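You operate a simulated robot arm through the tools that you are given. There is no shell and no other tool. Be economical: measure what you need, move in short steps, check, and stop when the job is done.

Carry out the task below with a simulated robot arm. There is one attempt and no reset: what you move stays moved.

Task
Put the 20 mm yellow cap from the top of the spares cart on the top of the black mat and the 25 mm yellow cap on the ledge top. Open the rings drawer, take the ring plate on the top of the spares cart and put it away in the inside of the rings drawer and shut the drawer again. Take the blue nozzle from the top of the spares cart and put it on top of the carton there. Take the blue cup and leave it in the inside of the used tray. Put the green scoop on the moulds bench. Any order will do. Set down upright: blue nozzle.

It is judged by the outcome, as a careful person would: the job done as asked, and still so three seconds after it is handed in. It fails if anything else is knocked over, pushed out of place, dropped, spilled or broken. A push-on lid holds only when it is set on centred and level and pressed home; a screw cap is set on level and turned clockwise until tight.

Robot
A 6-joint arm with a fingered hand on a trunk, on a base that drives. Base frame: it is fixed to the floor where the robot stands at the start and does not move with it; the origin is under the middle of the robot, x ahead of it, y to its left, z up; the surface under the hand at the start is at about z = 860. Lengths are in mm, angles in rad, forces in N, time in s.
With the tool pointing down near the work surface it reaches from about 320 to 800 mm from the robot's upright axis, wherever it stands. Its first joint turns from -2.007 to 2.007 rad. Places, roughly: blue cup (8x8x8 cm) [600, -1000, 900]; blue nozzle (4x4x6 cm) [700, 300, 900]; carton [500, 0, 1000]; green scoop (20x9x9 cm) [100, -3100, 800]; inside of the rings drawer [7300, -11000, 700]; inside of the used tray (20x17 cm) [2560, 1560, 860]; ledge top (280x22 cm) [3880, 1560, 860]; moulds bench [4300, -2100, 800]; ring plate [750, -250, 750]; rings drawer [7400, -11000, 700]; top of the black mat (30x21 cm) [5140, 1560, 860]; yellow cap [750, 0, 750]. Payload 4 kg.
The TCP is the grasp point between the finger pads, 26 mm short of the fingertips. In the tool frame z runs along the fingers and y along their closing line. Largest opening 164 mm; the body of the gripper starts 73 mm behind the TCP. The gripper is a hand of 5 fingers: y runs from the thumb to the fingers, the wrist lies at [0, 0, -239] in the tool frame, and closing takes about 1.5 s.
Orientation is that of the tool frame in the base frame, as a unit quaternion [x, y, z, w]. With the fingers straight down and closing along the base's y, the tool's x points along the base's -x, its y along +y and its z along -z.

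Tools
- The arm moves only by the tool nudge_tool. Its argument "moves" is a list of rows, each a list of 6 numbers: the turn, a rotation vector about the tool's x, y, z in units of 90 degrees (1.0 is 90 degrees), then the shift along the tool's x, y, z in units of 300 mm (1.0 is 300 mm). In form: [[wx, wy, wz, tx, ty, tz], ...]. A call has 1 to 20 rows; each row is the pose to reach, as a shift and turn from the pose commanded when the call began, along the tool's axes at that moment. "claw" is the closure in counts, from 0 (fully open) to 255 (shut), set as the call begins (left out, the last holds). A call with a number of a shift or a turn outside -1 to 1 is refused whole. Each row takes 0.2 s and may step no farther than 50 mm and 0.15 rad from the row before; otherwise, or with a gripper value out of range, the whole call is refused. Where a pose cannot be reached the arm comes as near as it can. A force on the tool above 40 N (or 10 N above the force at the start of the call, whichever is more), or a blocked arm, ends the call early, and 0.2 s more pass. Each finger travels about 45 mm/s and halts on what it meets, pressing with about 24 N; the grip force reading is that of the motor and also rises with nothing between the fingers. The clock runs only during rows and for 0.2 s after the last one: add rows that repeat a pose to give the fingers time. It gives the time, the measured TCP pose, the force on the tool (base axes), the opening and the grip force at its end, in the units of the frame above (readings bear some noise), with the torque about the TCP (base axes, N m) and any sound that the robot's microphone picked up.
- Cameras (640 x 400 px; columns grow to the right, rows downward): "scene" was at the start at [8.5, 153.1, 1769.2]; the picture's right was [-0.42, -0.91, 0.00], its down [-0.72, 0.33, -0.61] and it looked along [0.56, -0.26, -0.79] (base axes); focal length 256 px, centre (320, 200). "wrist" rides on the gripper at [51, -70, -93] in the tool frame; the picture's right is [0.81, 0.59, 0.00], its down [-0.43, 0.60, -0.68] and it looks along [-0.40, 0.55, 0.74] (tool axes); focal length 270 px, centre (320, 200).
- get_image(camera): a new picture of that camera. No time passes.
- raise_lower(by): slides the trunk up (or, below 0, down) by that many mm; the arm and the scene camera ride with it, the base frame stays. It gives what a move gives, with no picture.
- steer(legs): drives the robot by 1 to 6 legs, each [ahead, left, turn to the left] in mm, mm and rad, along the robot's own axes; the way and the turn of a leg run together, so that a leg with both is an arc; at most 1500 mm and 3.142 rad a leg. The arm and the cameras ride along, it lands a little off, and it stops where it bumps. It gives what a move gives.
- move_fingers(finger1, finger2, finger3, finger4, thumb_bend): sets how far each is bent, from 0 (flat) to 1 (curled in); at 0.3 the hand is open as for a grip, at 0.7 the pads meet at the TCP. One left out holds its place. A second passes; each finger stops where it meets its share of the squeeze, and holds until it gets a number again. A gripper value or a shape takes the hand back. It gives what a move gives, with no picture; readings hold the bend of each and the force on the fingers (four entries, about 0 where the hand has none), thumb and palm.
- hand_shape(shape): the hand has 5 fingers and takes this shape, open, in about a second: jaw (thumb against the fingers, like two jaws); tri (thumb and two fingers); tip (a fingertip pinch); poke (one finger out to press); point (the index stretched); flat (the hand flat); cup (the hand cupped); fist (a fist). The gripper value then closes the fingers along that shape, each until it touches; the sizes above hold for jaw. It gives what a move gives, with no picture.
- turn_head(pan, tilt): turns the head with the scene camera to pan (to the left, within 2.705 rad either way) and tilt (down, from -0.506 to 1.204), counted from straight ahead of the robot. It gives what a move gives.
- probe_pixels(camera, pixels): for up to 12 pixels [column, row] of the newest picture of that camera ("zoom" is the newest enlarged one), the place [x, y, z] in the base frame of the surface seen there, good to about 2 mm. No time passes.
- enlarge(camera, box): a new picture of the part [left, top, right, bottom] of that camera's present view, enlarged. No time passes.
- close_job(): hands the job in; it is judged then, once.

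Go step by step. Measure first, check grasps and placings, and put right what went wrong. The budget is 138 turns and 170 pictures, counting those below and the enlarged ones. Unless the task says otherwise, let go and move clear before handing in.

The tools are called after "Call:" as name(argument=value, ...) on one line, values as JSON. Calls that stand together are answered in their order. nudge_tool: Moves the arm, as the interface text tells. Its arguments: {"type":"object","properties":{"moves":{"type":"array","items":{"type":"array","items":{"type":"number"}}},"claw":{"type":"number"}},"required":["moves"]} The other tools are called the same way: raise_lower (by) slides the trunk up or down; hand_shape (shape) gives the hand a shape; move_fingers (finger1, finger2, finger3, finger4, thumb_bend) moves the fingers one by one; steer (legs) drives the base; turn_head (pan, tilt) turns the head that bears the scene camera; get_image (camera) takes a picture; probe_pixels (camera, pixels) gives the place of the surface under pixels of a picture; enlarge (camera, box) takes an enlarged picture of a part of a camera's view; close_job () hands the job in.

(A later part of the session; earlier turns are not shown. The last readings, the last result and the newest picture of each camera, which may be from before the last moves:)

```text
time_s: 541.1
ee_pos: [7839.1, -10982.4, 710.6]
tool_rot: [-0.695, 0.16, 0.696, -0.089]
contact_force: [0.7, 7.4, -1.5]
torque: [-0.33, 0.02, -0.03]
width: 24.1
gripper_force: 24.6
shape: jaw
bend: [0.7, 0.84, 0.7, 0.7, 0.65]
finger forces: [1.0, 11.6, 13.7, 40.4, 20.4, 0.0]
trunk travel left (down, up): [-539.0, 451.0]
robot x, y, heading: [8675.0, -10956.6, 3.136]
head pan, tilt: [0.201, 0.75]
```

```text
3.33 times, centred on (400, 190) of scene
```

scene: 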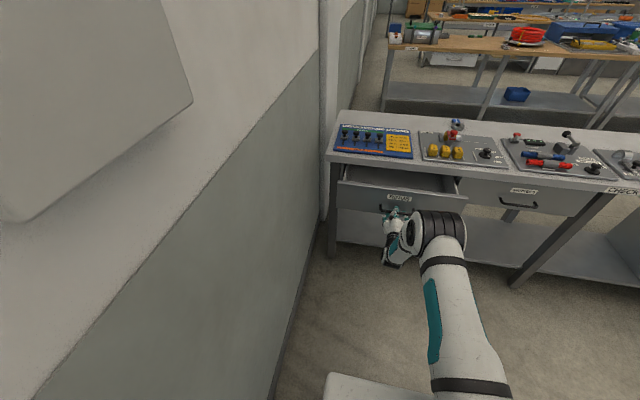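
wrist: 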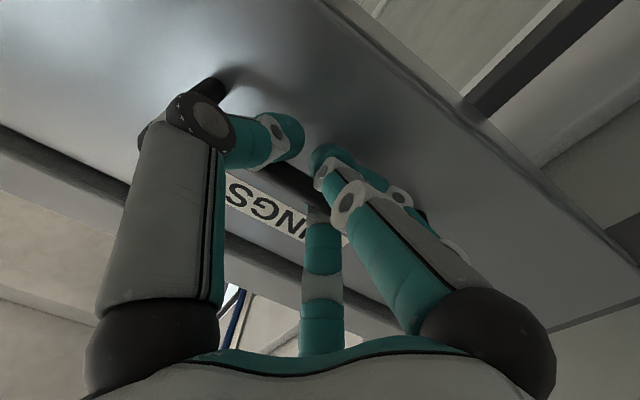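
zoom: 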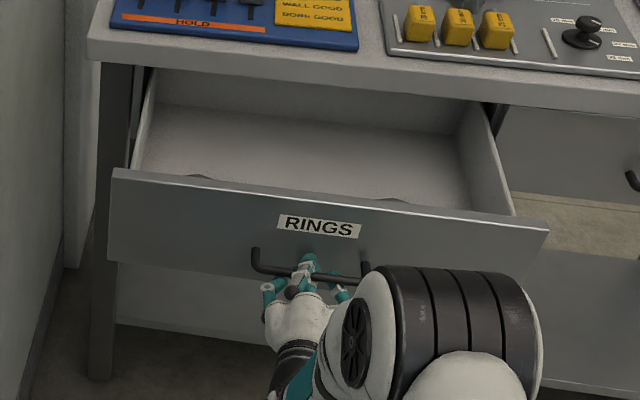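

Open about 267 mm, and the contents are visible. Releasing, backing the hand off, raising the trunk and pitching the hand down again.

Call:
nudge_tool(moves=[[0, 0, 0, 0, 0, 0], [0, 0, 0, 0, 0, 0], [0, 0, 0, 0, 0, 0], [0, 0, 0, 0, 0, 0], [0, 0, 0, 0, 0, 0], [0, 0, 0, 0, 0, 0], [0, 0, 0, 0, 0, 0], [0, 0, 0, 0, 0, 0], [0, 0, 0, 0, 0, 0], [0, 0, 0, 0, 0, 0], [0, 0, 0, 0, 0, -0.05], [0, 0, 0, 0, 0, -0.15]], claw=0)

Call:
steer(legs=[[-60, 0, 0]])

Call:
raise_lower(by=400)

Call:
nudge_tool(moves=[[0.031, 0.085, -0.009, 0, 0, 0], [0.062, 0.171, -0.018, 0, 0, 0], [0.094, 0.256, -0.026, 0, 0, 0], [0.125, 0.342, -0.035, 0, 0, 0], [0.156, 0.427, -0.043, 0, 0, 0], [0.187, 0.513, -0.051, 0, 0, 0], [0.218, 0.598, -0.06, 0, 0, 0], [0.249, 0.684, -0.07, 0, 0, 0], [0.281, 0.769, -0.078, 0, 0, 0], [0.312, 0.855, -0.087, 0, 0, 0], [0.345, 0.935, -0.095, 0, 0, 0]], claw=95)

Call:
get_image(camera="scene")

```text
time_s: 543.7
ee_pos: [7883.5, -10988.5, 711.2]
tool_rot: [-0.695, 0.159, 0.696, -0.088]
contact_force: [-0.5, 0.2, 0.2]
torque: [-0.02, -0.01, -0.03]
width: 163.9
gripper_force: 0.1
shape: jaw
bend: [0.3, 0.3, 0.3, 0.3, 0.3]
finger forces: [0.0, 0.0, 0.0, 0.0, 0.0, 0.0]
trunk travel left (down, up): [-539.0, 451.0]
robot x, y, heading: [8673.0, -10954.8, 3.14]
head pan, tilt: [0.201, 0.75]
```

```text
time_s: 544.6
ee_pos: [7943.2, -10989.9, 712.3]
tool_rot: [-0.695, 0.158, 0.696, -0.089]
contact_force: [-0.2, 0.8, -0.5]
torque: [-0.01, 0.0, 0.01]
width: 164.0
gripper_force: 0.0
shape: jaw
bend: [0.3, 0.3, 0.3, 0.3, 0.3]
finger forces: [0.1, 0.0, 0.1, 0.1, 0.1, 0.0]
trunk travel left (down, up): [-539.0, 451.0]
robot x, y, heading: [8733.0, -10957.6, 3.136]
head pan, tilt: [0.201, 0.75]
```

```text
time_s: 548.5
ee_pos: [7943.0, -10989.5, 1111.5]
tool_rot: [-0.695, 0.159, 0.696, -0.09]
contact_force: [0.2, -1.0, -1.1]
torque: [-0.01, -0.01, -0.03]
width: 164.0
gripper_force: 0.0
shape: jaw
bend: [0.3, 0.3, 0.3, 0.3, 0.3]
finger forces: [0.0, 0.1, 0.0, 0.1, 0.1, 0.0]
trunk travel left (down, up): [-939.0, 51.0]
robot x, y, heading: [8729.3, -10958.8, 3.136]
head pan, tilt: [0.201, 0.75]
```

```text
time_s: 550.9
ee_pos: [8031.5, -11008.1, 1063.2]
tool_rot: [0.953, -0.18, -0.244, 0.0]
contact_force: [-0.8, -0.2, 1.3]
torque: [0.0, -0.01, 0.0]
width: 103.0
gripper_force: 0.0
shape: jaw
bend: [0.32, 0.32, 0.32, 0.32, 0.7]
finger forces: [0.0, 0.0, 0.0, 0.0, 0.0, 0.1]
out of reach, approached as far as the arm can: row 7, 8, 9, 10, 11
trunk travel left (down, up): [-939.0, 51.0]
robot x, y, heading: [8730.7, -10955.9, 3.143]
head pan, tilt: [0.201, 0.75]
```

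```text
54 pictures are left
```

scene: 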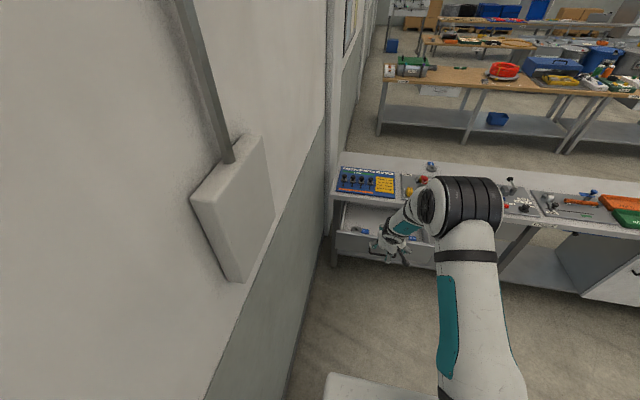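

Call:
nudge_tool(moves=[[0.0, 0.0, 0.0, 0.1, -0.04, -0.055], [0.0, 0.0, 0.0, 0.163, -0.069, -0.093], [0.027, 0.073, -0.007, 0.163, -0.069, -0.093], [0.054, 0.146, -0.014, 0.163, -0.069, -0.093], [0.081, 0.22, -0.02, 0.163, -0.069, -0.093], [0.107, 0.291, -0.027, 0.163, -0.069, -0.093], [0.107, 0.291, -0.027, 0.163, -0.069, -0.093]])

Call:
enlarge(camera="scene", box=[320, 180, 440, 280])

Call:
probe_pixels(camera="scene", pixels=[[432, 168], [345, 215], [350, 235], [360, 240], [340, 245], [370, 212]])

```text
time_s: 552.5
ee_pos: [8154.1, -11001.6, 1026.8]
tool_rot: [0.971, -0.181, -0.155, -0.021]
contact_force: [0.2, -0.3, -0.3]
torque: [-0.02, -0.03, 0.04]
width: 102.6
gripper_force: 0.0
shape: jaw
bend: [0.32, 0.32, 0.32, 0.32, 0.7]
finger forces: [0.1, 0.0, 0.0, 0.1, 0.1, 0.0]
out of reach, approached as far as the arm can: row 3, 4, 5, 6, 7
trunk travel left (down, up): [-939.0, 51.0]
robot x, y, heading: [8736.7, -10956.4, 3.14]
head pan, tilt: [0.201, 0.75]
```

```text
4.00 times, centred on (380, 230) of scene
```

zoom: 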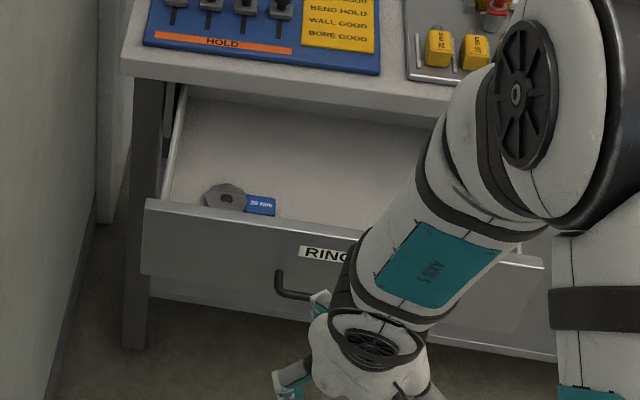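

```text
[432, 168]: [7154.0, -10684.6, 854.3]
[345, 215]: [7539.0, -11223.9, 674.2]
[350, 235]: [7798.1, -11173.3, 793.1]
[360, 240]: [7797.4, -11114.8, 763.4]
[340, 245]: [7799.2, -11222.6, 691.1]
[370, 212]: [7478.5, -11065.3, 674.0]
```

The drawer holds a similar "20 mm" plate, so I have the right item. The arm is stuck near a joint limit with 18° tilt; I'll raise and extend slightly, then level it.

Call:
nudge_tool(moves=[[0, 0, 0, -0.045, 0.002, -0.14], [0, 0, 0, -0.093, 0.005, -0.285], [0, 0, 0, -0.14, 0.007, -0.43], [0.0025, 0.05, 0, -0.14, 0.007, -0.43], [0.005, 0.1, 0, -0.14, 0.007, -0.43], [0.0075, 0.15, 0, -0.14, 0.007, -0.43], [0.01, 0.2, 0, -0.14, 0.007, -0.43], [0.01, 0.2, 0, -0.14, 0.007, -0.43]])

Call:
get_image(camera="scene")

```text
time_s: 554.3
ee_pos: [8196.8, -10997.7, 1110.0]
tool_rot: [0.967, -0.182, -0.177, -0.021]
contact_force: [1.3, 0.7, 0.3]
torque: [-0.01, -0.01, 0.0]
width: 102.6
gripper_force: 0.1
shape: jaw
bend: [0.32, 0.32, 0.32, 0.32, 0.7]
finger forces: [0.1, 0.1, 0.0, 0.0, 0.0, 0.0]
out of reach, approached as far as the arm can: row 1, 2, 3, 4, 5, 6, 7, 8
trunk travel left (down, up): [-939.0, 51.0]
robot x, y, heading: [8731.5, -10956.6, 3.137]
head pan, tilt: [0.201, 0.75]
```

```text
52 pictures are left
```

scene: 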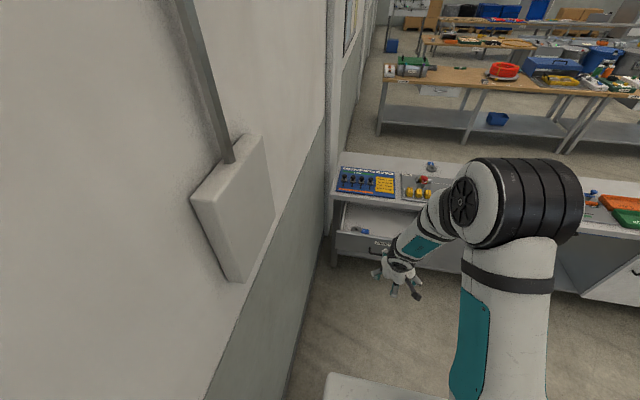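

Call:
nudge_tool(moves=[[0, 0, 0, -0.138, 0.057, 0.053], [0, 0, 0, -0.276, 0.113, 0.106], [0, 0, 0, -0.414, 0.17, 0.159], [0, 0, 0, -0.552, 0.227, 0.212], [0.003, 0.06, 0, -0.552, 0.227, 0.212], [0.006, 0.12, 0, -0.552, 0.227, 0.212], [0.009, 0.18, 0, -0.552, 0.227, 0.212], [0.011, 0.229, 0, -0.552, 0.227, 0.212], [0.011, 0.229, 0, -0.552, 0.227, 0.212]])

Call:
get_image(camera="scene")

```text
time_s: 556.3
ee_pos: [8087.5, -11006.2, 1061.1]
tool_rot: [0.96, -0.184, -0.21, -0.02]
contact_force: [0.4, -0.3, 0.3]
torque: [0.01, 0.01, -0.01]
width: 102.9
gripper_force: 0.0
shape: jaw
bend: [0.32, 0.32, 0.32, 0.32, 0.7]
finger forces: [0.1, 0.0, 0.0, 0.0, 0.0, 0.0]
out of reach, approached as far as the arm can: row 1, 2, 3, 4, 5, 6, 7, 8, 9
trunk travel left (down, up): [-939.0, 51.0]
robot x, y, heading: [8731.5, -10958.2, 3.139]
head pan, tilt: [0.201, 0.75]
```

```text
51 pictures are left
```

scene: 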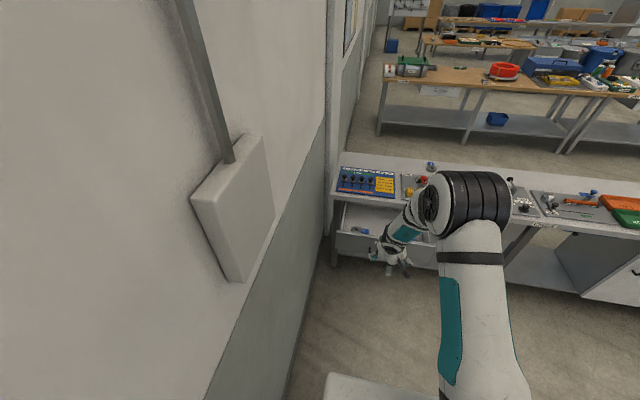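

I'll reverse the path that worked: re-pitch to about 40°, extend, rise back along the tool axis, then level.

Call:
nudge_tool(moves=[[-0.029, -0.078, 0.01, 0, 0, 0], [-0.058, -0.155, 0.019, 0, 0, 0], [-0.058, -0.155, 0.019, -0.15, 0.053, -0.024], [-0.058, -0.155, 0.019, -0.3, 0.106, -0.047], [-0.058, -0.155, 0.019, -0.276, 0.082, -0.17], [-0.058, -0.155, 0.019, -0.253, 0.058, -0.292], [-0.058, -0.155, 0.019, -0.229, 0.033, -0.414], [-0.058, -0.155, 0.019, -0.205, 0.009, -0.537], [-0.033, -0.087, 0.011, -0.205, 0.009, -0.537], [-0.008, -0.02, 0.002, -0.205, 0.009, -0.537], [0.017, 0.048, -0.006, -0.205, 0.009, -0.537], [0.042, 0.116, -0.014, -0.205, 0.009, -0.537], [0.068, 0.184, -0.023, -0.205, 0.009, -0.537], [0.093, 0.251, -0.031, -0.205, 0.009, -0.537], [0.093, 0.251, -0.031, -0.205, 0.009, -0.537]])

Call:
get_image(camera="scene")

```text
time_s: 559.5
ee_pos: [8109.3, -11011.2, 1218.5]
tool_rot: [0.94, -0.186, -0.287, -0.006]
contact_force: [1.0, 0.1, -1.0]
torque: [0.01, 0.0, -0.01]
width: 103.2
gripper_force: 0.1
shape: jaw
bend: [0.32, 0.32, 0.32, 0.32, 0.7]
finger forces: [0.0, 0.0, 0.0, 0.0, 0.1, 0.0]
out of reach, approached as far as the arm can: row 1, 9, 10, 11, 12, 13, 14, 15
trunk travel left (down, up): [-939.0, 51.0]
robot x, y, heading: [8731.6, -10956.9, 3.136]
head pan, tilt: [0.201, 0.75]
```

```text
50 pictures are left
```

scene: 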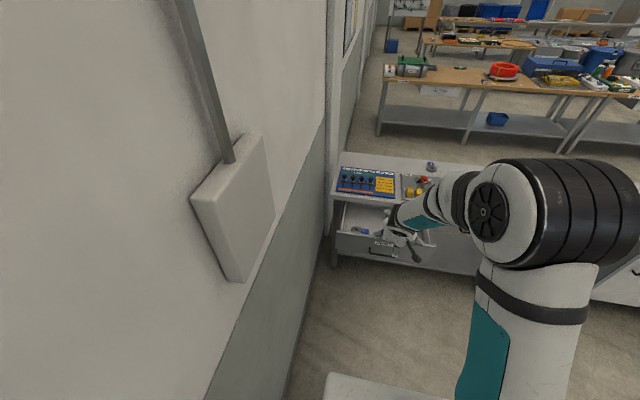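

The limit appears where the hand aligns with the forearm: the hand's heading is off the arm's plane, so it can't cross smoothly. I'll pitch up slightly and yaw about 22° into the arm plane.

Call:
nudge_tool(moves=[[-0.012, -0.066, 0, 0, 0, 0], [-0.023, -0.131, 0, 0, 0, 0], [-0.067, -0.123, -0.068, 0, 0, 0], [-0.111, -0.116, -0.136, 0, 0, 0], [-0.155, -0.108, -0.204, 0, 0, 0], [-0.155, -0.108, -0.204, 0, 0, 0]])

```text
time_s: 560.9
ee_pos: [8109.8, -11010.9, 1217.7]
tool_rot: [0.924, 0.003, -0.381, 0.047]
contact_force: [-0.1, 0.4, -0.2]
torque: [0.02, -0.01, 0.01]
width: 102.9
gripper_force: 0.0
shape: jaw
bend: [0.32, 0.32, 0.32, 0.32, 0.7]
finger forces: [0.0, 0.1, 0.0, 0.1, 0.0, 0.0]
trunk travel left (down, up): [-939.0, 51.0]
robot x, y, heading: [8729.9, -10961.3, 3.14]
head pan, tilt: [0.201, 0.75]
```

Call:
nudge_tool(moves=[[0.01, 0.083, 0, 0, 0, 0], [0.02, 0.166, 0, 0, 0, 0], [0.03, 0.249, 0, 0, 0, 0], [0.04, 0.331, 0, 0, 0, 0], [0.05, 0.414, 0, 0, 0, 0], [0.06, 0.497, 0, 0, 0, 0], [0.06, 0.497, 0, 0, 0, 0]])

Call:
get_image(camera="scene")

```text
time_s: 562.5
ee_pos: [8109.7, -11010.5, 1219.8]
tool_rot: [1.0, 0.002, 0.0, -0.001]
contact_force: [-0.3, -0.6, 0.0]
torque: [0.01, -0.02, 0.0]
width: 103.0
gripper_force: 0.1
shape: jaw
bend: [0.32, 0.32, 0.32, 0.32, 0.7]
finger forces: [0.1, 0.0, 0.0, 0.1, 0.1, 0.0]
trunk travel left (down, up): [-939.0, 51.0]
robot x, y, heading: [8730.9, -10957.7, 3.144]
head pan, tilt: [0.201, 0.75]
```

```text
49 pictures are left
```

scene: 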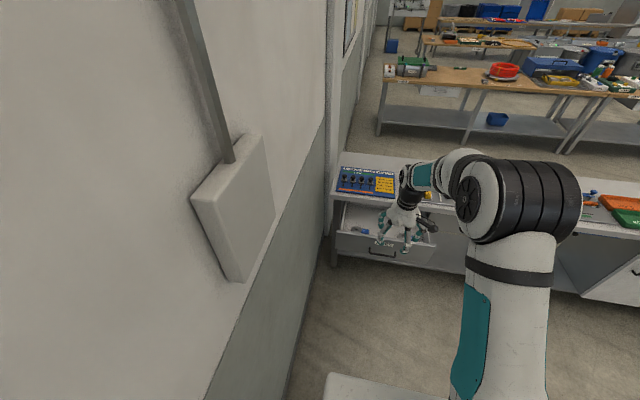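

Tool-down is recovered. I'll drive beside the open drawer (y≈-10420) and in to x≈7880, from where both plate and drawer are reachable.

Call:
steer(legs=[[0, 540, 0], [850, 0, 0]])

Call:
raise_lower(by=-114)

Call:
turn_head(pan=0.4, tilt=0.9)

Call:
get_image(camera="scene")

Call:
get_image(camera="wrist")

```text
time_s: 564.1
ee_pos: [8107.2, -11179.9, 1218.1]
tool_rot: [1.0, 0.007, 0.0, 0.0]
contact_force: [-0.6, -0.1, -1.3]
torque: [0.02, 0.01, -0.02]
width: 102.7
gripper_force: 0.0
shape: jaw
bend: [0.32, 0.32, 0.32, 0.32, 0.7]
finger forces: [0.0, 0.0, 0.0, 0.1, 0.0, 0.0]
trunk travel left (down, up): [-939.0, 51.0]
robot x, y, heading: [8730.8, -11118.0, -3.143]
head pan, tilt: [0.201, 0.75]
stopped in leg 1: the robot was blocked; the commanded pose is now the measured one
```

```text
time_s: 565.6
ee_pos: [8107.2, -11179.4, 1104.1]
tool_rot: [1.0, 0.007, 0.0, 0.0]
contact_force: [-1.3, -0.3, 0.3]
torque: [0.03, 0.01, -0.03]
width: 102.9
gripper_force: 0.1
shape: jaw
bend: [0.32, 0.32, 0.32, 0.32, 0.7]
finger forces: [0.0, 0.0, 0.0, 0.1, 0.0, 0.1]
trunk travel left (down, up): [-825.0, 165.0]
robot x, y, heading: [8731.0, -11120.1, -3.142]
head pan, tilt: [0.201, 0.75]
```

```text
time_s: 566.3
ee_pos: [8107.9, -11177.7, 1104.8]
tool_rot: [1.0, 0.006, 0.0, -0.001]
contact_force: [-0.7, 0.1, 0.2]
torque: [-0.01, 0.02, 0.02]
width: 102.8
gripper_force: 0.1
shape: jaw
bend: [0.32, 0.32, 0.32, 0.32, 0.7]
finger forces: [0.1, 0.0, 0.1, 0.1, 0.0, 0.0]
trunk travel left (down, up): [-825.0, 165.0]
robot x, y, heading: [8728.4, -11121.9, -3.144]
head pan, tilt: [0.4, 0.901]
```

```text
48 pictures are left
```

scene: 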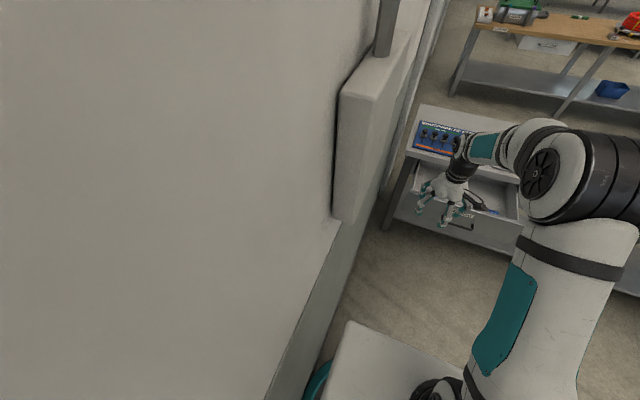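

```text
47 pictures are left
```

wrist: 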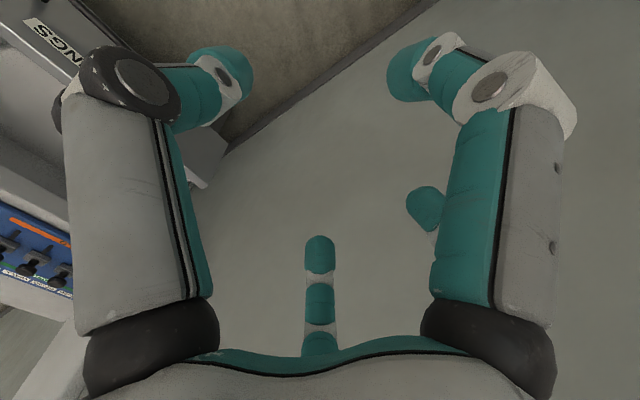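

Wrong sign: left is -y here, and I touched the wall harmlessly. Now the correct way.

Call:
steer(legs=[[0, -705, 0], [850, 0, 0]])

Call:
get_image(camera="scene")

Call:
get_image(camera="wrist")

```text
time_s: 574.2
ee_pos: [7279.2, -10500.8, 1104.6]
tool_rot: [1.0, 0.02, 0.0, 0.0]
contact_force: [0.6, -0.4, -0.5]
torque: [0.03, -0.01, -0.01]
width: 102.8
gripper_force: 0.0
shape: jaw
bend: [0.32, 0.32, 0.32, 0.32, 0.7]
finger forces: [0.0, 0.0, 0.0, 0.0, 0.0, 0.0]
trunk travel left (down, up): [-825.0, 165.0]
robot x, y, heading: [7900.5, -10425.4, -3.115]
head pan, tilt: [0.4, 0.901]
```

```text
46 pictures are left
```

scene: 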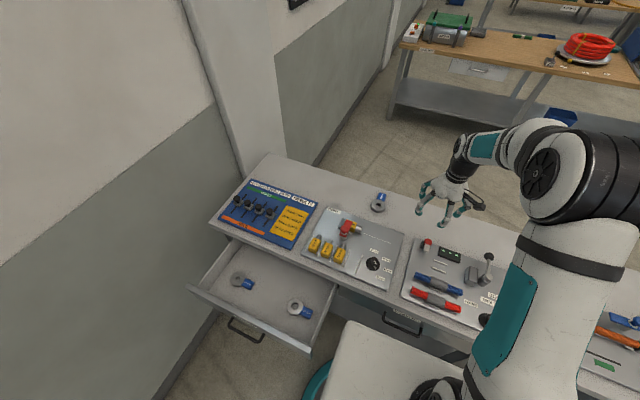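

```text
45 pictures are left
```

wrist: 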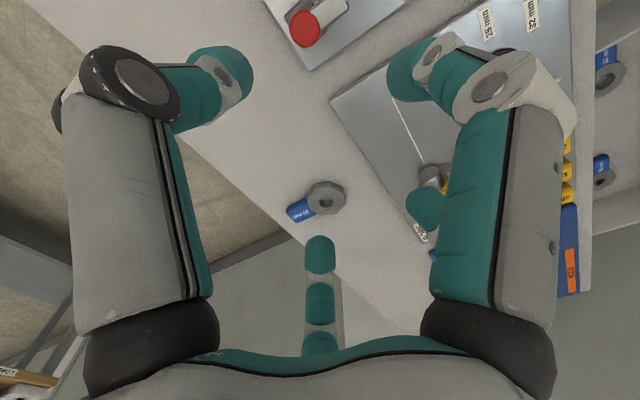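

Good view: the drawer has two plates, at (240,280) and (300,308). Probing the plate, its tab and free drawer floor.

Call:
probe_pixels(camera="wrist", pixels=[[312, 200], [343, 196], [325, 182], [330, 212], [298, 210]])

Call:
probe_pixels(camera="scene", pixels=[[237, 276], [250, 285], [293, 305], [306, 312], [275, 275], [262, 262], [300, 285], [245, 255], [310, 348], [195, 288], [270, 330], [290, 280]])

```text
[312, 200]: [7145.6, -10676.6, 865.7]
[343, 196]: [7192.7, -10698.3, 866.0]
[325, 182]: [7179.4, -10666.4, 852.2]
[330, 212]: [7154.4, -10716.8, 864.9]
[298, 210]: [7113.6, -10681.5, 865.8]
```

```text
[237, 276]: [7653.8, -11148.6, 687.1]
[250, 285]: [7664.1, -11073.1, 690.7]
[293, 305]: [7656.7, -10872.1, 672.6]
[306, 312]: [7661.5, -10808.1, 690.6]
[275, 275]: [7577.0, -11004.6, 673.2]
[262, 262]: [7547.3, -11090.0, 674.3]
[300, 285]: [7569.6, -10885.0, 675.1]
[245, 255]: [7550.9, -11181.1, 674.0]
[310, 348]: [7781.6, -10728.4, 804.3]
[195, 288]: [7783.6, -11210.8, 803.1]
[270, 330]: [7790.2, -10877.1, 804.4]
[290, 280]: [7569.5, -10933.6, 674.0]
```

Free drawer floor lies between the plates at about (7655,-10980), floor z 674. First picking the plate at (7168,-10690), with the hand turned 30° for the tab.

Call:
nudge_tool(moves=[[0, 0, 0.08, -0.08, 0.123, 0], [0, 0, 0.16, -0.16, 0.246, 0], [0, 0, 0.24, -0.24, 0.369, 0], [0, 0, 0.329, -0.32, 0.492, 0], [0, 0, 0.329, -0.395, 0.615, 0.05], [0, 0, 0.329, -0.395, 0.615, 0.2], [0, 0, 0.329, -0.395, 0.615, 0.35], [0, 0, 0.329, -0.395, 0.615, 0.5], [0, 0, 0.329, -0.395, 0.615, 0.61], [0, 0, 0.329, -0.395, 0.615, 0.61]], claw=100)

Call:
get_image(camera="wrist")

Call:
probe_pixels(camera="wrist", pixels=[[270, 140], [375, 145], [315, 100], [320, 195], [270, 200]])

```text
time_s: 576.4
ee_pos: [7166.0, -10689.4, 921.1]
tool_rot: [0.972, -0.236, -0.001, -0.001]
contact_force: [-0.8, -0.3, 0.0]
torque: [0.02, 0.03, 0.0]
width: 100.1
gripper_force: 0.1
shape: jaw
bend: [0.32, 0.32, 0.32, 0.32, 0.7]
finger forces: [0.1, 0.0, 0.0, 0.1, 0.1, 0.1]
trunk travel left (down, up): [-825.0, 165.0]
robot x, y, heading: [7901.0, -10425.5, -3.11]
head pan, tilt: [0.4, 0.901]
```

```text
44 pictures are left
```

wrist: 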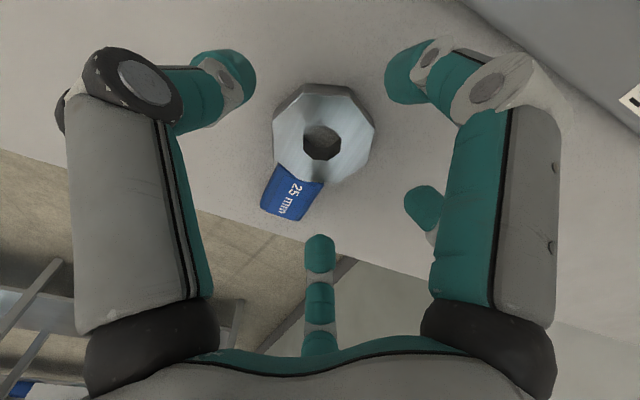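

```text
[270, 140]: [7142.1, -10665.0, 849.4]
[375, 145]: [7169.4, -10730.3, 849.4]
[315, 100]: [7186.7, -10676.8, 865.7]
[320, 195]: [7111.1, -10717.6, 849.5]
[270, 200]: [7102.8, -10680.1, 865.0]
```

Centred. Descend, close, lift.

Call:
nudge_tool(moves=[[0, 0, 0, 0, 0, 0.08], [0, 0, 0, 0, 0, 0.125], [0, 0, 0, 0, 0, 0.144], [0, 0, 0, 0, 0, 0.144]])

Call:
nudge_tool(moves=[[0, 0, 0, 0, 0, 0], [0, 0, 0, 0, 0, 0], [0, 0, 0, 0, 0, 0], [0, 0, 0, 0, 0, 0], [0, 0, 0, 0, 0, 0], [0, 0, 0, 0, 0, 0], [0, 0, 0, 0, 0, 0], [0, 0, 0, 0, 0, -0.08], [0, 0, 0, 0, 0, -0.22], [0, 0, 0, 0, 0, -0.38], [0, 0, 0, 0, 0, -0.54], [0, 0, 0, 0, 0, -0.7]], claw=255)

Call:
get_image(camera="wrist")

```text
time_s: 577.4
ee_pos: [7166.3, -10689.6, 878.2]
tool_rot: [0.972, -0.236, -0.001, 0.0]
contact_force: [-0.7, -0.7, 1.1]
torque: [-0.01, 0.0, 0.03]
width: 100.2
gripper_force: 0.2
shape: jaw
bend: [0.32, 0.32, 0.32, 0.32, 0.7]
finger forces: [0.0, 0.0, 1.0, 0.0, 0.0, 0.0]
trunk travel left (down, up): [-825.0, 165.0]
robot x, y, heading: [7898.8, -10428.0, -3.11]
head pan, tilt: [0.4, 0.901]
```

```text
time_s: 580.0
ee_pos: [7169.5, -10687.3, 1087.7]
tool_rot: [0.971, -0.238, 0.0, 0.0]
contact_force: [-0.7, 0.2, -2.9]
torque: [0.0, -0.11, 0.0]
width: 54.1
gripper_force: 24.0
shape: jaw
bend: [0.48, 0.44, 0.38, 0.43, 0.7]
finger forces: [21.2, 22.0, 15.9, 22.2, 22.9, 0.0]
trunk travel left (down, up): [-825.0, 165.0]
robot x, y, heading: [7900.0, -10430.2, -3.11]
head pan, tilt: [0.4, 0.901]
```

```text
43 pictures are left
```

wrist: 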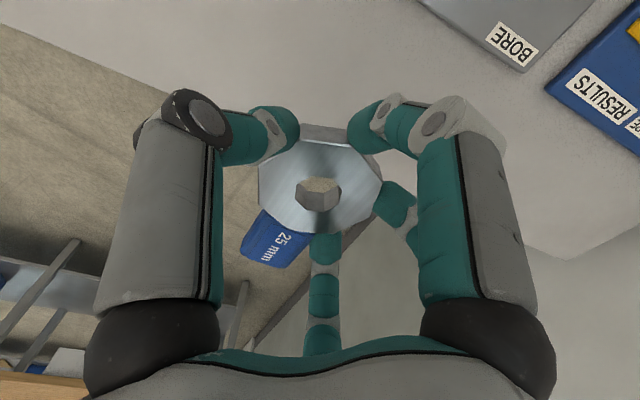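

Plate in hand. Carry it over the drawer.

Call:
nudge_tool(moves=[[0, 0, 0, 0.157, 0.01, 0], [0, 0, 0, 0.314, 0.02, 0], [0, 0, 0, 0.472, 0.03, 0], [0, 0, 0, 0.629, 0.04, 0], [0, 0, 0, 0.786, 0.05, 0], [0, 0, 0, 0.943, 0.059, 0]])

Call:
nudge_tool(moves=[[0, 0, 0, 0.157, 0.01, 0], [0, 0, 0, 0.314, 0.02, 0], [0, 0, 0, 0.472, 0.03, 0], [0, 0, 0, 0.629, 0.04, 0], [0, 0, 0, 0.786, 0.05, 0], [0, 0, 0, 0.943, 0.059, 0], [0, 0, 0, 0.943, 0.059, 0]])

Call:
get_image(camera="scene")

```text
time_s: 581.4
ee_pos: [7412.6, -10836.2, 1085.4]
tool_rot: [0.972, -0.236, 0.0, -0.001]
contact_force: [0.7, 0.3, -3.7]
torque: [0.02, -0.09, 0.0]
width: 54.0
gripper_force: 23.8
shape: jaw
bend: [0.48, 0.44, 0.38, 0.43, 0.7]
finger forces: [21.1, 22.0, 16.4, 22.1, 22.7, 0.0]
trunk travel left (down, up): [-825.0, 165.0]
robot x, y, heading: [7900.5, -10422.3, -3.111]
head pan, tilt: [0.4, 0.901]
```

```text
time_s: 583.0
ee_pos: [7654.1, -10980.4, 1088.6]
tool_rot: [0.972, -0.237, 0.0, -0.001]
contact_force: [0.4, -0.1, -4.2]
torque: [-0.02, -0.1, -0.03]
width: 53.6
gripper_force: 24.9
shape: jaw
bend: [0.48, 0.44, 0.38, 0.43, 0.7]
finger forces: [21.1, 21.9, 17.1, 22.2, 22.5, 0.0]
trunk travel left (down, up): [-825.0, 165.0]
robot x, y, heading: [7903.2, -10425.8, -3.111]
head pan, tilt: [0.4, 0.901]
```

```text
42 pictures are left
```

scene: 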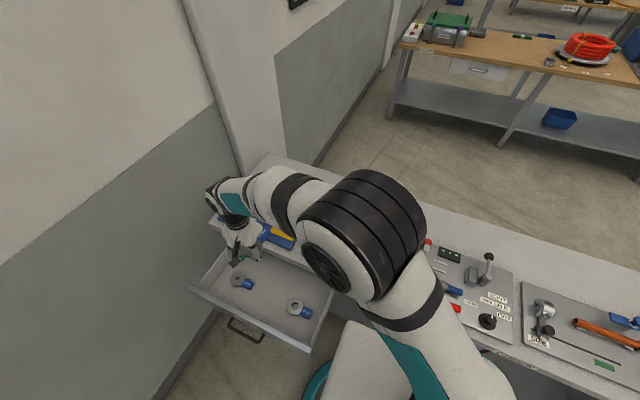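

Call:
probe_pixels(camera="scene", pixels=[[335, 215], [400, 200], [420, 240], [330, 270], [260, 190], [440, 300], [485, 262], [240, 240]])

Call:
raise_lower(by=-230)

Call:
get_image(camera="wrist")

```text
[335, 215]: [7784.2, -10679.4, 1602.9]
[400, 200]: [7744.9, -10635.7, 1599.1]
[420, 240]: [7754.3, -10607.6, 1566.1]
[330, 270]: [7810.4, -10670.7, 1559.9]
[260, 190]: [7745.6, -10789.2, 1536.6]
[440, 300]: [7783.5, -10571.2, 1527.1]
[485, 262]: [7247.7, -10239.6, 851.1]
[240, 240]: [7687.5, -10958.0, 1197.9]
```

```text
time_s: 585.4
ee_pos: [7654.0, -10981.7, 859.1]
tool_rot: [0.972, -0.236, -0.001, -0.001]
contact_force: [-1.0, 0.3, -3.9]
torque: [0.02, -0.08, 0.02]
width: 53.9
gripper_force: 23.8
shape: jaw
bend: [0.48, 0.44, 0.38, 0.43, 0.7]
finger forces: [21.1, 21.9, 17.0, 22.2, 22.4, 0.0]
trunk travel left (down, up): [-595.0, 395.0]
robot x, y, heading: [7896.6, -10427.7, -3.112]
head pan, tilt: [0.4, 0.901]
```

```text
41 pictures are left
```

wrist: 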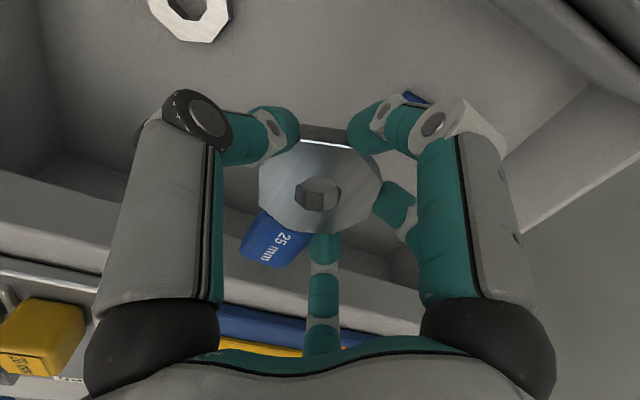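

Clear. Lower 153 further, then release gently.

Call:
raise_lower(by=-153)

Call:
nudge_tool(moves=[[0, 0, 0, 0, 0, 0.006], [0, 0, 0, 0, 0, 0.01], [0, 0, 0, 0, 0, 0.01]])

Call:
get_image(camera="wrist")

```text
time_s: 587.2
ee_pos: [7654.2, -10980.9, 707.0]
tool_rot: [0.972, -0.236, -0.001, -0.002]
contact_force: [0.1, 0.4, -3.9]
torque: [0.01, -0.09, 0.0]
width: 54.3
gripper_force: 24.2
shape: jaw
bend: [0.48, 0.44, 0.38, 0.43, 0.7]
finger forces: [21.1, 21.9, 17.0, 22.2, 22.5, 0.0]
trunk travel left (down, up): [-442.0, 548.0]
robot x, y, heading: [7896.4, -10423.6, -3.114]
head pan, tilt: [0.4, 0.901]
```

```text
time_s: 588.0
ee_pos: [7655.0, -10981.5, 703.4]
tool_rot: [0.972, -0.236, -0.001, -0.001]
contact_force: [-0.3, 0.5, -4.1]
torque: [0.01, -0.09, 0.03]
width: 53.7
gripper_force: 23.5
shape: jaw
bend: [0.48, 0.44, 0.38, 0.43, 0.7]
finger forces: [21.1, 22.0, 17.1, 22.2, 22.5, 0.1]
trunk travel left (down, up): [-442.0, 548.0]
robot x, y, heading: [7898.6, -10427.4, -3.113]
head pan, tilt: [0.4, 0.901]
```

```text
40 pictures are left
```

wrist: 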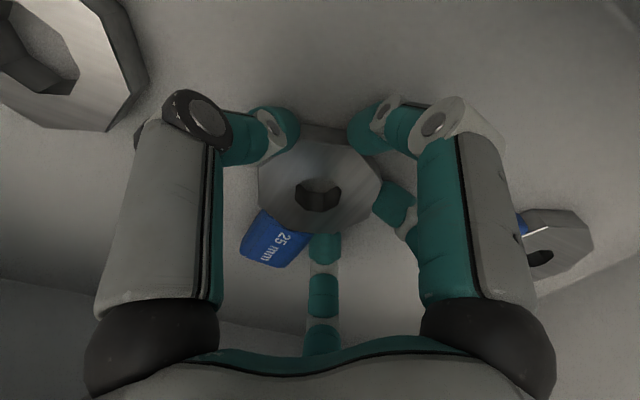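

Call:
nudge_tool(moves=[[0, 0, 0, 0, 0, 0.005], [0, 0, 0, 0, 0, 0.005], [0, 0, 0, 0, 0, 0.005], [0, 0, 0, 0, 0, 0.005], [0, 0, 0, 0, 0, 0.005], [0, 0, 0, 0, 0, -0.04], [0, 0, 0, 0, 0, -0.15], [0, 0, 0, 0, 0, -0.3]], claw=135)

Call:
raise_lower(by=300)

Call:
get_image(camera="wrist")

```text
time_s: 589.8
ee_pos: [7655.3, -10980.1, 792.7]
tool_rot: [0.972, -0.236, 0.0, -0.001]
contact_force: [-0.2, 0.8, 0.2]
torque: [0.0, 0.0, 0.0]
width: 77.3
gripper_force: 0.1
shape: jaw
bend: [0.38, 0.38, 0.38, 0.38, 0.7]
finger forces: [0.0, 0.0, 0.0, 0.1, 0.1, 0.1]
trunk travel left (down, up): [-442.0, 548.0]
robot x, y, heading: [7901.7, -10427.7, -3.115]
head pan, tilt: [0.4, 0.901]
```

```text
time_s: 592.8
ee_pos: [7655.7, -10980.4, 1092.3]
tool_rot: [0.972, -0.236, -0.001, 0.0]
contact_force: [-0.9, 0.4, 0.2]
torque: [-0.03, 0.01, 0.0]
width: 77.2
gripper_force: 0.1
shape: jaw
bend: [0.38, 0.38, 0.38, 0.38, 0.7]
finger forces: [0.0, 0.0, 0.0, 0.0, 0.0, 0.1]
trunk travel left (down, up): [-742.0, 248.0]
robot x, y, heading: [7897.9, -10427.0, -3.109]
head pan, tilt: [0.4, 0.901]
```

```text
39 pictures are left
```

wrist: 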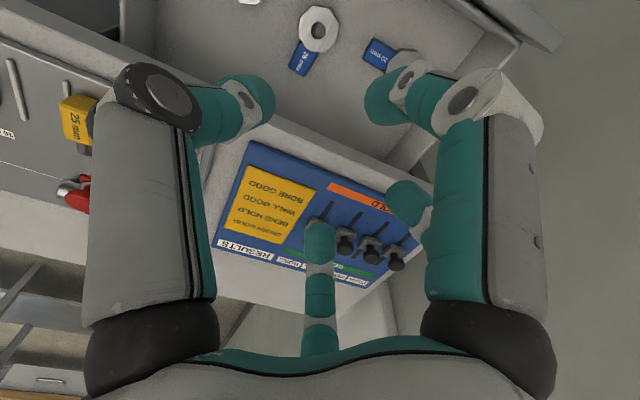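

The plate lies in the drawer beside the others. To shut it: centre the arm, back off, pitch the hand horizontal in the arm's plane, and close the fingers for pushing.

Call:
nudge_tool(moves=[[0, 0, 0, -0.134, -0.069, 0], [0, 0, 0, -0.268, -0.137, 0], [0, 0, 0, -0.402, -0.206, 0], [0, 0, 0, -0.536, -0.274, 0], [0, 0, 0, -0.671, -0.343, 0]], claw=255)

Call:
nudge_tool(moves=[[0, 0, 0, -0.134, -0.069, 0], [0, 0, 0, -0.268, -0.137, 0], [0, 0, 0, -0.402, -0.206, 0], [0, 0, 0, -0.536, -0.274, 0], [0, 0, 0, -0.671, -0.343, 0]])

Call:
nudge_tool(moves=[[0, 0, 0, -0.134, -0.069, 0], [0, 0, 0, -0.268, -0.137, 0], [0, 0, 0, -0.402, -0.206, 0], [0, 0, 0, -0.536, -0.274, 0], [0, 0, 0, -0.671, -0.343, 0]])

Call:
steer(legs=[[-750, 0, -0.03]])

Call:
nudge_tool(moves=[[0, 0, 0, -0.1, 0.05, 0], [0, 0, 0, -0.2, 0.1, 0], [-0.042, -0.081, 0, -0.2, 0.1, 0], [-0.083, -0.161, 0, -0.2, 0.1, 0], [-0.125, -0.242, 0, -0.2, 0.1, 0], [-0.167, -0.323, 0, -0.2, 0.1, 0], [-0.209, -0.404, 0, -0.2, 0.1, 0], [-0.25, -0.484, 0, -0.2, 0.1, 0], [-0.292, -0.565, 0, -0.2, 0.1, 0], [-0.334, -0.646, 0, -0.2, 0.1, 0], [-0.375, -0.727, 0, -0.2, 0.1, 0], [-0.417, -0.807, 0, -0.2, 0.1, 0], [-0.459, -0.888, 0, -0.2, 0.1, 0], [-0.459, -0.888, 0, -0.2, 0.1, 0]])

Call:
get_image(camera="scene")

```text
time_s: 594.0
ee_pos: [7521.8, -10795.2, 1094.4]
tool_rot: [0.972, -0.236, 0.0, 0.0]
contact_force: [0.0, 0.4, 0.4]
torque: [-0.01, -0.01, -0.01]
width: 0.0
gripper_force: 9.4
shape: jaw
bend: [0.7, 0.7, 0.7, 0.7, 0.7]
finger forces: [0.0, 0.0, 0.1, 0.0, 0.0, 0.0]
trunk travel left (down, up): [-742.0, 248.0]
robot x, y, heading: [7902.2, -10425.3, -3.116]
head pan, tilt: [0.4, 0.901]
```

```text
time_s: 595.2
ee_pos: [7391.4, -10610.8, 1090.7]
tool_rot: [0.972, -0.236, 0.001, 0.0]
contact_force: [-1.5, -0.1, 0.4]
torque: [-0.01, 0.02, 0.02]
width: 0.0
gripper_force: 23.9
shape: jaw
bend: [0.7, 0.7, 0.7, 0.7, 0.7]
finger forces: [0.0, 0.1, 0.0, 0.0, 0.1, 0.1]
trunk travel left (down, up): [-742.0, 248.0]
robot x, y, heading: [7903.7, -10422.5, -3.115]
head pan, tilt: [0.4, 0.901]
```

```text
time_s: 596.4
ee_pos: [7260.4, -10424.6, 1091.8]
tool_rot: [0.971, -0.237, 0.0, 0.0]
contact_force: [0.2, -0.7, -0.3]
torque: [-0.04, -0.01, -0.01]
width: 0.0
gripper_force: 24.4
shape: jaw
bend: [0.7, 0.7, 0.7, 0.7, 0.7]
finger forces: [0.0, 0.0, 0.0, 0.2, 0.0, 0.1]
trunk travel left (down, up): [-742.0, 248.0]
robot x, y, heading: [7899.0, -10423.0, -3.113]
head pan, tilt: [0.4, 0.901]
```

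```text
time_s: 600.5
ee_pos: [8004.1, -10397.7, 1093.5]
tool_rot: [0.968, -0.249, -0.001, 0.0]
contact_force: [-0.1, 0.2, 0.0]
torque: [-0.01, 0.01, -0.02]
width: 0.0
gripper_force: 24.1
shape: jaw
bend: [0.7, 0.7, 0.7, 0.7, 0.7]
finger forces: [0.0, 0.0, 0.0, 0.0, 0.1, 0.1]
trunk travel left (down, up): [-742.0, 248.0]
robot x, y, heading: [8644.2, -10414.8, -3.138]
head pan, tilt: [0.4, 0.901]
```

```text
time_s: 603.5
ee_pos: [7937.3, -10393.3, 1093.0]
tool_rot: [-0.684, 0.177, 0.69, -0.157]
contact_force: [-0.6, -0.2, 0.0]
torque: [0.01, 0.0, 0.0]
width: 0.1
gripper_force: 24.2
shape: jaw
bend: [0.7, 0.7, 0.7, 0.7, 0.7]
finger forces: [0.0, 0.1, 0.1, 0.0, 0.1, 0.0]
trunk travel left (down, up): [-742.0, 248.0]
robot x, y, heading: [8644.5, -10417.1, -3.139]
head pan, tilt: [0.4, 0.901]
```

```text
38 pictures are left
```

scene: 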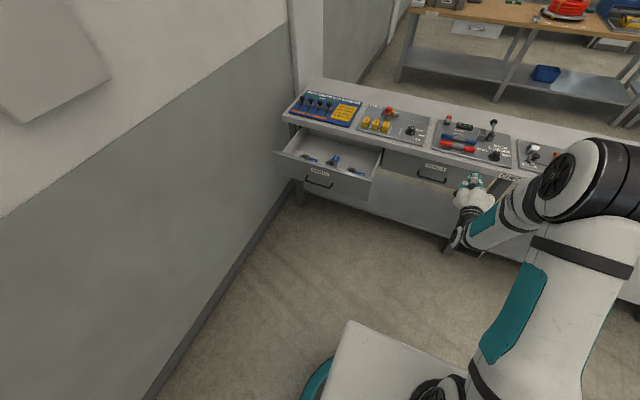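

The hand is horizontal. Strafe in front of the drawer, lower to z≈765, and push it most of the way.

Call:
steer(legs=[[0, 585, 0]])

Call:
raise_lower(by=-325)

Call:
steer(legs=[[350, 0, 0]])

Call:
turn_head(pan=0.1, tilt=0.75)

Call:
get_image(camera="scene")

```text
time_s: 606.8
ee_pos: [7936.7, -10976.9, 1094.1]
tool_rot: [-0.684, 0.178, 0.69, -0.155]
contact_force: [0.2, 0.9, 0.8]
torque: [0.02, -0.01, 0.0]
width: 0.1
gripper_force: 24.0
shape: jaw
bend: [0.7, 0.7, 0.7, 0.7, 0.7]
finger forces: [0.1, 0.0, 0.0, 0.0, 0.0, 0.0]
trunk travel left (down, up): [-742.0, 248.0]
robot x, y, heading: [8644.7, -11001.4, 3.14]
head pan, tilt: [0.4, 0.901]
```

```text
time_s: 610.0
ee_pos: [7936.8, -10975.9, 768.7]
tool_rot: [-0.684, 0.178, 0.69, -0.155]
contact_force: [0.1, 0.6, 0.7]
torque: [-0.03, 0.0, -0.02]
width: 0.1
gripper_force: 24.5
shape: jaw
bend: [0.7, 0.7, 0.7, 0.7, 0.7]
finger forces: [0.1, 0.1, 0.0, 0.0, 0.0, 0.0]
trunk travel left (down, up): [-417.0, 573.0]
robot x, y, heading: [8641.8, -10999.9, 3.138]
head pan, tilt: [0.4, 0.901]
```

```text
time_s: 612.3
ee_pos: [7582.6, -10981.0, 768.1]
tool_rot: [-0.685, 0.176, 0.689, -0.157]
contact_force: [0.0, 0.0, 0.6]
torque: [0.01, 0.0, 0.01]
width: 0.1
gripper_force: 23.9
shape: jaw
bend: [0.7, 0.7, 0.7, 0.7, 0.7]
finger forces: [0.0, 0.0, 0.1, 0.1, 0.1, 0.0]
trunk travel left (down, up): [-417.0, 573.0]
robot x, y, heading: [8287.4, -10998.4, -3.141]
head pan, tilt: [0.4, 0.901]
```

```text
time_s: 613.1
ee_pos: [7581.8, -10979.9, 767.8]
tool_rot: [-0.685, 0.176, 0.69, -0.157]
contact_force: [-0.7, -0.4, -0.1]
torque: [0.02, 0.03, -0.01]
width: 0.1
gripper_force: 24.0
shape: jaw
bend: [0.7, 0.7, 0.7, 0.7, 0.7]
finger forces: [0.0, 0.1, 0.0, 0.1, 0.0, 0.0]
trunk travel left (down, up): [-417.0, 573.0]
robot x, y, heading: [8290.2, -10999.0, -3.141]
head pan, tilt: [0.099, 0.75]
```

```text
37 pictures are left
```

scene: 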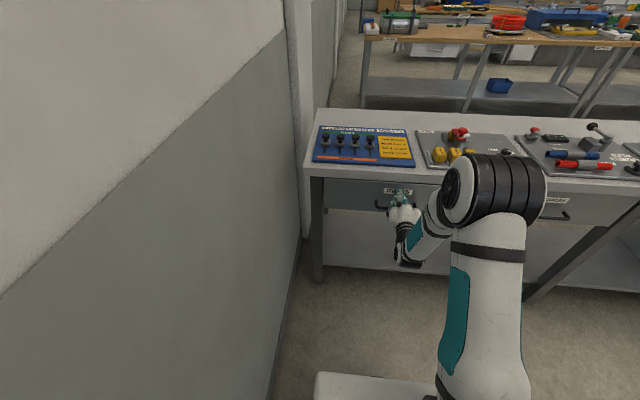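

Nearly shut. I'll push with the arm in small steps under the force guard, then back off and check.

Call:
nudge_tool(moves=[[0, 0, 0, 0, 0, 0.02], [0, 0, 0, 0, 0, 0.04], [0, 0, 0, 0, 0, 0.055], [0, 0, 0, 0, 0, 0.07], [0, 0, 0, 0, 0, 0.08], [0, 0, 0, 0, 0, 0.09], [0, 0, 0, 0, 0, 0.1], [0, 0, 0, 0, 0, 0.11], [0, 0, 0, 0, 0, 0.12]])

Call:
steer(legs=[[-250, 0, 0]])

Call:
enlarge(camera="scene", box=[290, 130, 450, 230])

Call:
probe_pixels(camera="zoom", pixels=[[140, 175], [200, 190], [260, 200], [400, 215], [150, 200]])

```text
time_s: 614.2
ee_pos: [7566.2, -10980.3, 766.0]
tool_rot: [-0.686, 0.177, 0.688, -0.157]
contact_force: [20.4, -0.4, 5.8]
torque: [-0.03, 0.3, 0.17]
width: 0.0
gripper_force: 24.4
shape: jaw
bend: [0.7, 0.7, 0.7, 0.7, 0.7]
finger forces: [0.0, 0.0, 0.1, 0.0, 0.0, 0.0]
trunk travel left (down, up): [-417.0, 573.0]
robot x, y, heading: [8292.0, -10997.3, -3.134]
head pan, tilt: [0.099, 0.75]
stopped in row 5: the force on the tool passed its limit at 44 N (the readings are from after the stop); the commanded pose is now the measured one
```

```text
time_s: 616.0
ee_pos: [7812.7, -10978.6, 764.9]
tool_rot: [-0.687, 0.177, 0.687, -0.156]
contact_force: [-0.1, 0.9, 0.6]
torque: [0.01, -0.01, 0.03]
width: 0.1
gripper_force: 24.1
shape: jaw
bend: [0.7, 0.7, 0.7, 0.7, 0.7]
finger forces: [0.0, 0.0, 0.0, 0.1, 0.0, 0.1]
trunk travel left (down, up): [-417.0, 573.0]
robot x, y, heading: [8540.0, -11002.8, -3.144]
head pan, tilt: [0.099, 0.75]
```

```text
4.00 times, centred on (370, 180) of scene
```

zoom: 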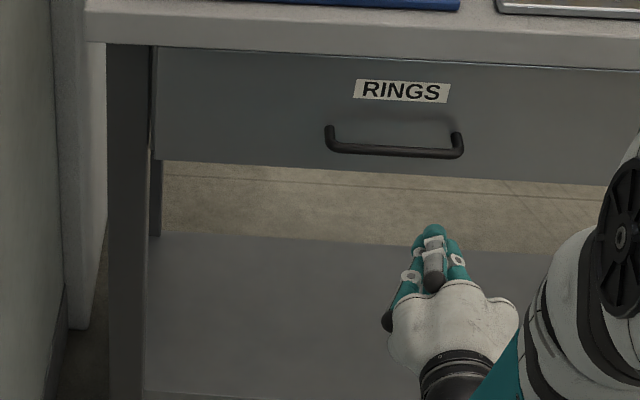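

```text
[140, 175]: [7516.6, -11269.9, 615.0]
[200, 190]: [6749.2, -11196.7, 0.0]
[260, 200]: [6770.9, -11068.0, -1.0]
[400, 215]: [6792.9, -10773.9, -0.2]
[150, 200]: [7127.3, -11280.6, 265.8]
```

The drawer is shut flush (44 N stop). Raise, pitch the hand down in plane, and start driving toward the scoop.

Call:
raise_lower(by=325)

Call:
nudge_tool(moves=[[0.042, 0.081, -0.003, 0, 0, 0], [0.083, 0.161, -0.005, 0, 0, 0], [0.125, 0.242, -0.008, 0, 0, 0], [0.167, 0.323, -0.011, 0, 0, 0], [0.208, 0.404, -0.014, 0, 0, 0], [0.25, 0.484, -0.016, 0, 0, 0], [0.292, 0.565, -0.019, 0, 0, 0], [0.333, 0.646, -0.022, 0, 0, 0], [0.375, 0.727, -0.025, 0, 0, 0], [0.416, 0.807, -0.027, 0, 0, 0], [0.458, 0.888, -0.03, 0, 0, 0], [0.458, 0.888, -0.03, 0, 0, 0]], claw=60)

Call:
steer(legs=[[0, -420, 0], [60, 0, -1.571], [1500, 0, 0], [1500, 0, 0], [1500, 0, 0], [1500, 0, 0]])

```text
time_s: 619.2
ee_pos: [7811.1, -10979.2, 1091.0]
tool_rot: [-0.687, 0.177, 0.688, -0.156]
contact_force: [0.0, 1.2, -0.4]
torque: [0.0, 0.02, -0.02]
width: 0.1
gripper_force: 23.9
shape: jaw
bend: [0.7, 0.7, 0.7, 0.7, 0.7]
finger forces: [0.0, 0.0, 0.0, 0.0, 0.0, 0.1]
trunk travel left (down, up): [-742.0, 248.0]
robot x, y, heading: [8537.4, -11005.7, -3.14]
head pan, tilt: [0.099, 0.75]
```

```text
time_s: 621.8
ee_pos: [7811.6, -10979.0, 1091.2]
tool_rot: [0.972, -0.236, 0.0, -0.016]
contact_force: [-0.1, -0.1, 0.0]
torque: [0.0, 0.03, 0.02]
width: 125.7
gripper_force: 0.1
shape: jaw
bend: [0.27, 0.27, 0.27, 0.27, 0.57]
finger forces: [0.0, 0.1, 0.1, 0.0, 0.1, 0.1]
trunk travel left (down, up): [-742.0, 248.0]
robot x, y, heading: [8534.2, -11000.3, -3.144]
head pan, tilt: [0.099, 0.75]
```

```text
time_s: 656.5
ee_pos: [8630.4, -3789.4, 1090.3]
tool_rot: [-0.51, 0.86, -0.011, 0.011]
contact_force: [0.4, 0.2, -0.4]
torque: [0.05, 0.01, 0.01]
width: 125.5
gripper_force: 0.0
shape: jaw
bend: [0.27, 0.27, 0.27, 0.27, 0.57]
finger forces: [0.0, 0.0, 0.0, 0.0, 0.0, 0.1]
trunk travel left (down, up): [-742.0, 248.0]
robot x, y, heading: [8588.0, -4517.6, 1.547]
head pan, tilt: [0.099, 0.75]
```

Call:
steer(legs=[[0, 1500, 0.024], [0, 1500, 0], [0, 1500, 0], [0, 1500, 0], [0, 1500, 0], [0, 950, 0]])

Call:
turn_head(pan=0.0, tilt=0.55)

Call:
get_image(camera="scene")

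```text
time_s: 670.1
ee_pos: [5705.9, -3757.2, 1096.2]
tool_rot: [-0.515, 0.857, -0.008, 0.019]
contact_force: [13.6, -2.4, 4.8]
torque: [0.25, 0.04, -0.59]
width: 122.0
gripper_force: 0.0
shape: jaw
bend: [0.27, 0.29, 0.33, 0.27, 0.57]
finger forces: [0.0, 1.7, 11.8, 0.0, 0.0, 0.0]
trunk travel left (down, up): [-742.0, 248.0]
robot x, y, heading: [5670.8, -4488.4, 1.572]
head pan, tilt: [0.099, 0.75]
stopped in leg 2: the force on the tool passed its limit at 49 N (the readings are from after the stop); the commanded pose is now the measured one
```

```text
time_s: 670.8
ee_pos: [5703.7, -3758.6, 1096.6]
tool_rot: [-0.516, 0.856, -0.007, 0.018]
contact_force: [20.3, -1.7, 9.2]
torque: [0.37, 0.03, -1.05]
width: 121.4
gripper_force: 0.1
shape: jaw
bend: [0.27, 0.3, 0.33, 0.27, 0.57]
finger forces: [0.0, 4.1, 18.1, 0.1, 0.1, 0.0]
trunk travel left (down, up): [-742.0, 248.0]
robot x, y, heading: [5673.0, -4485.7, 1.572]
head pan, tilt: [0.0, 0.55]
```

```text
35 pictures are left
```

scene: 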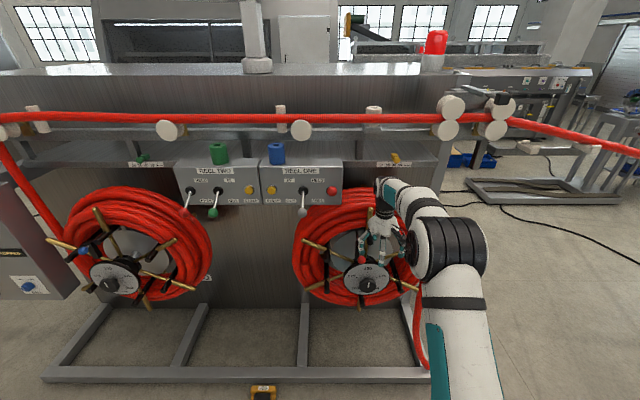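

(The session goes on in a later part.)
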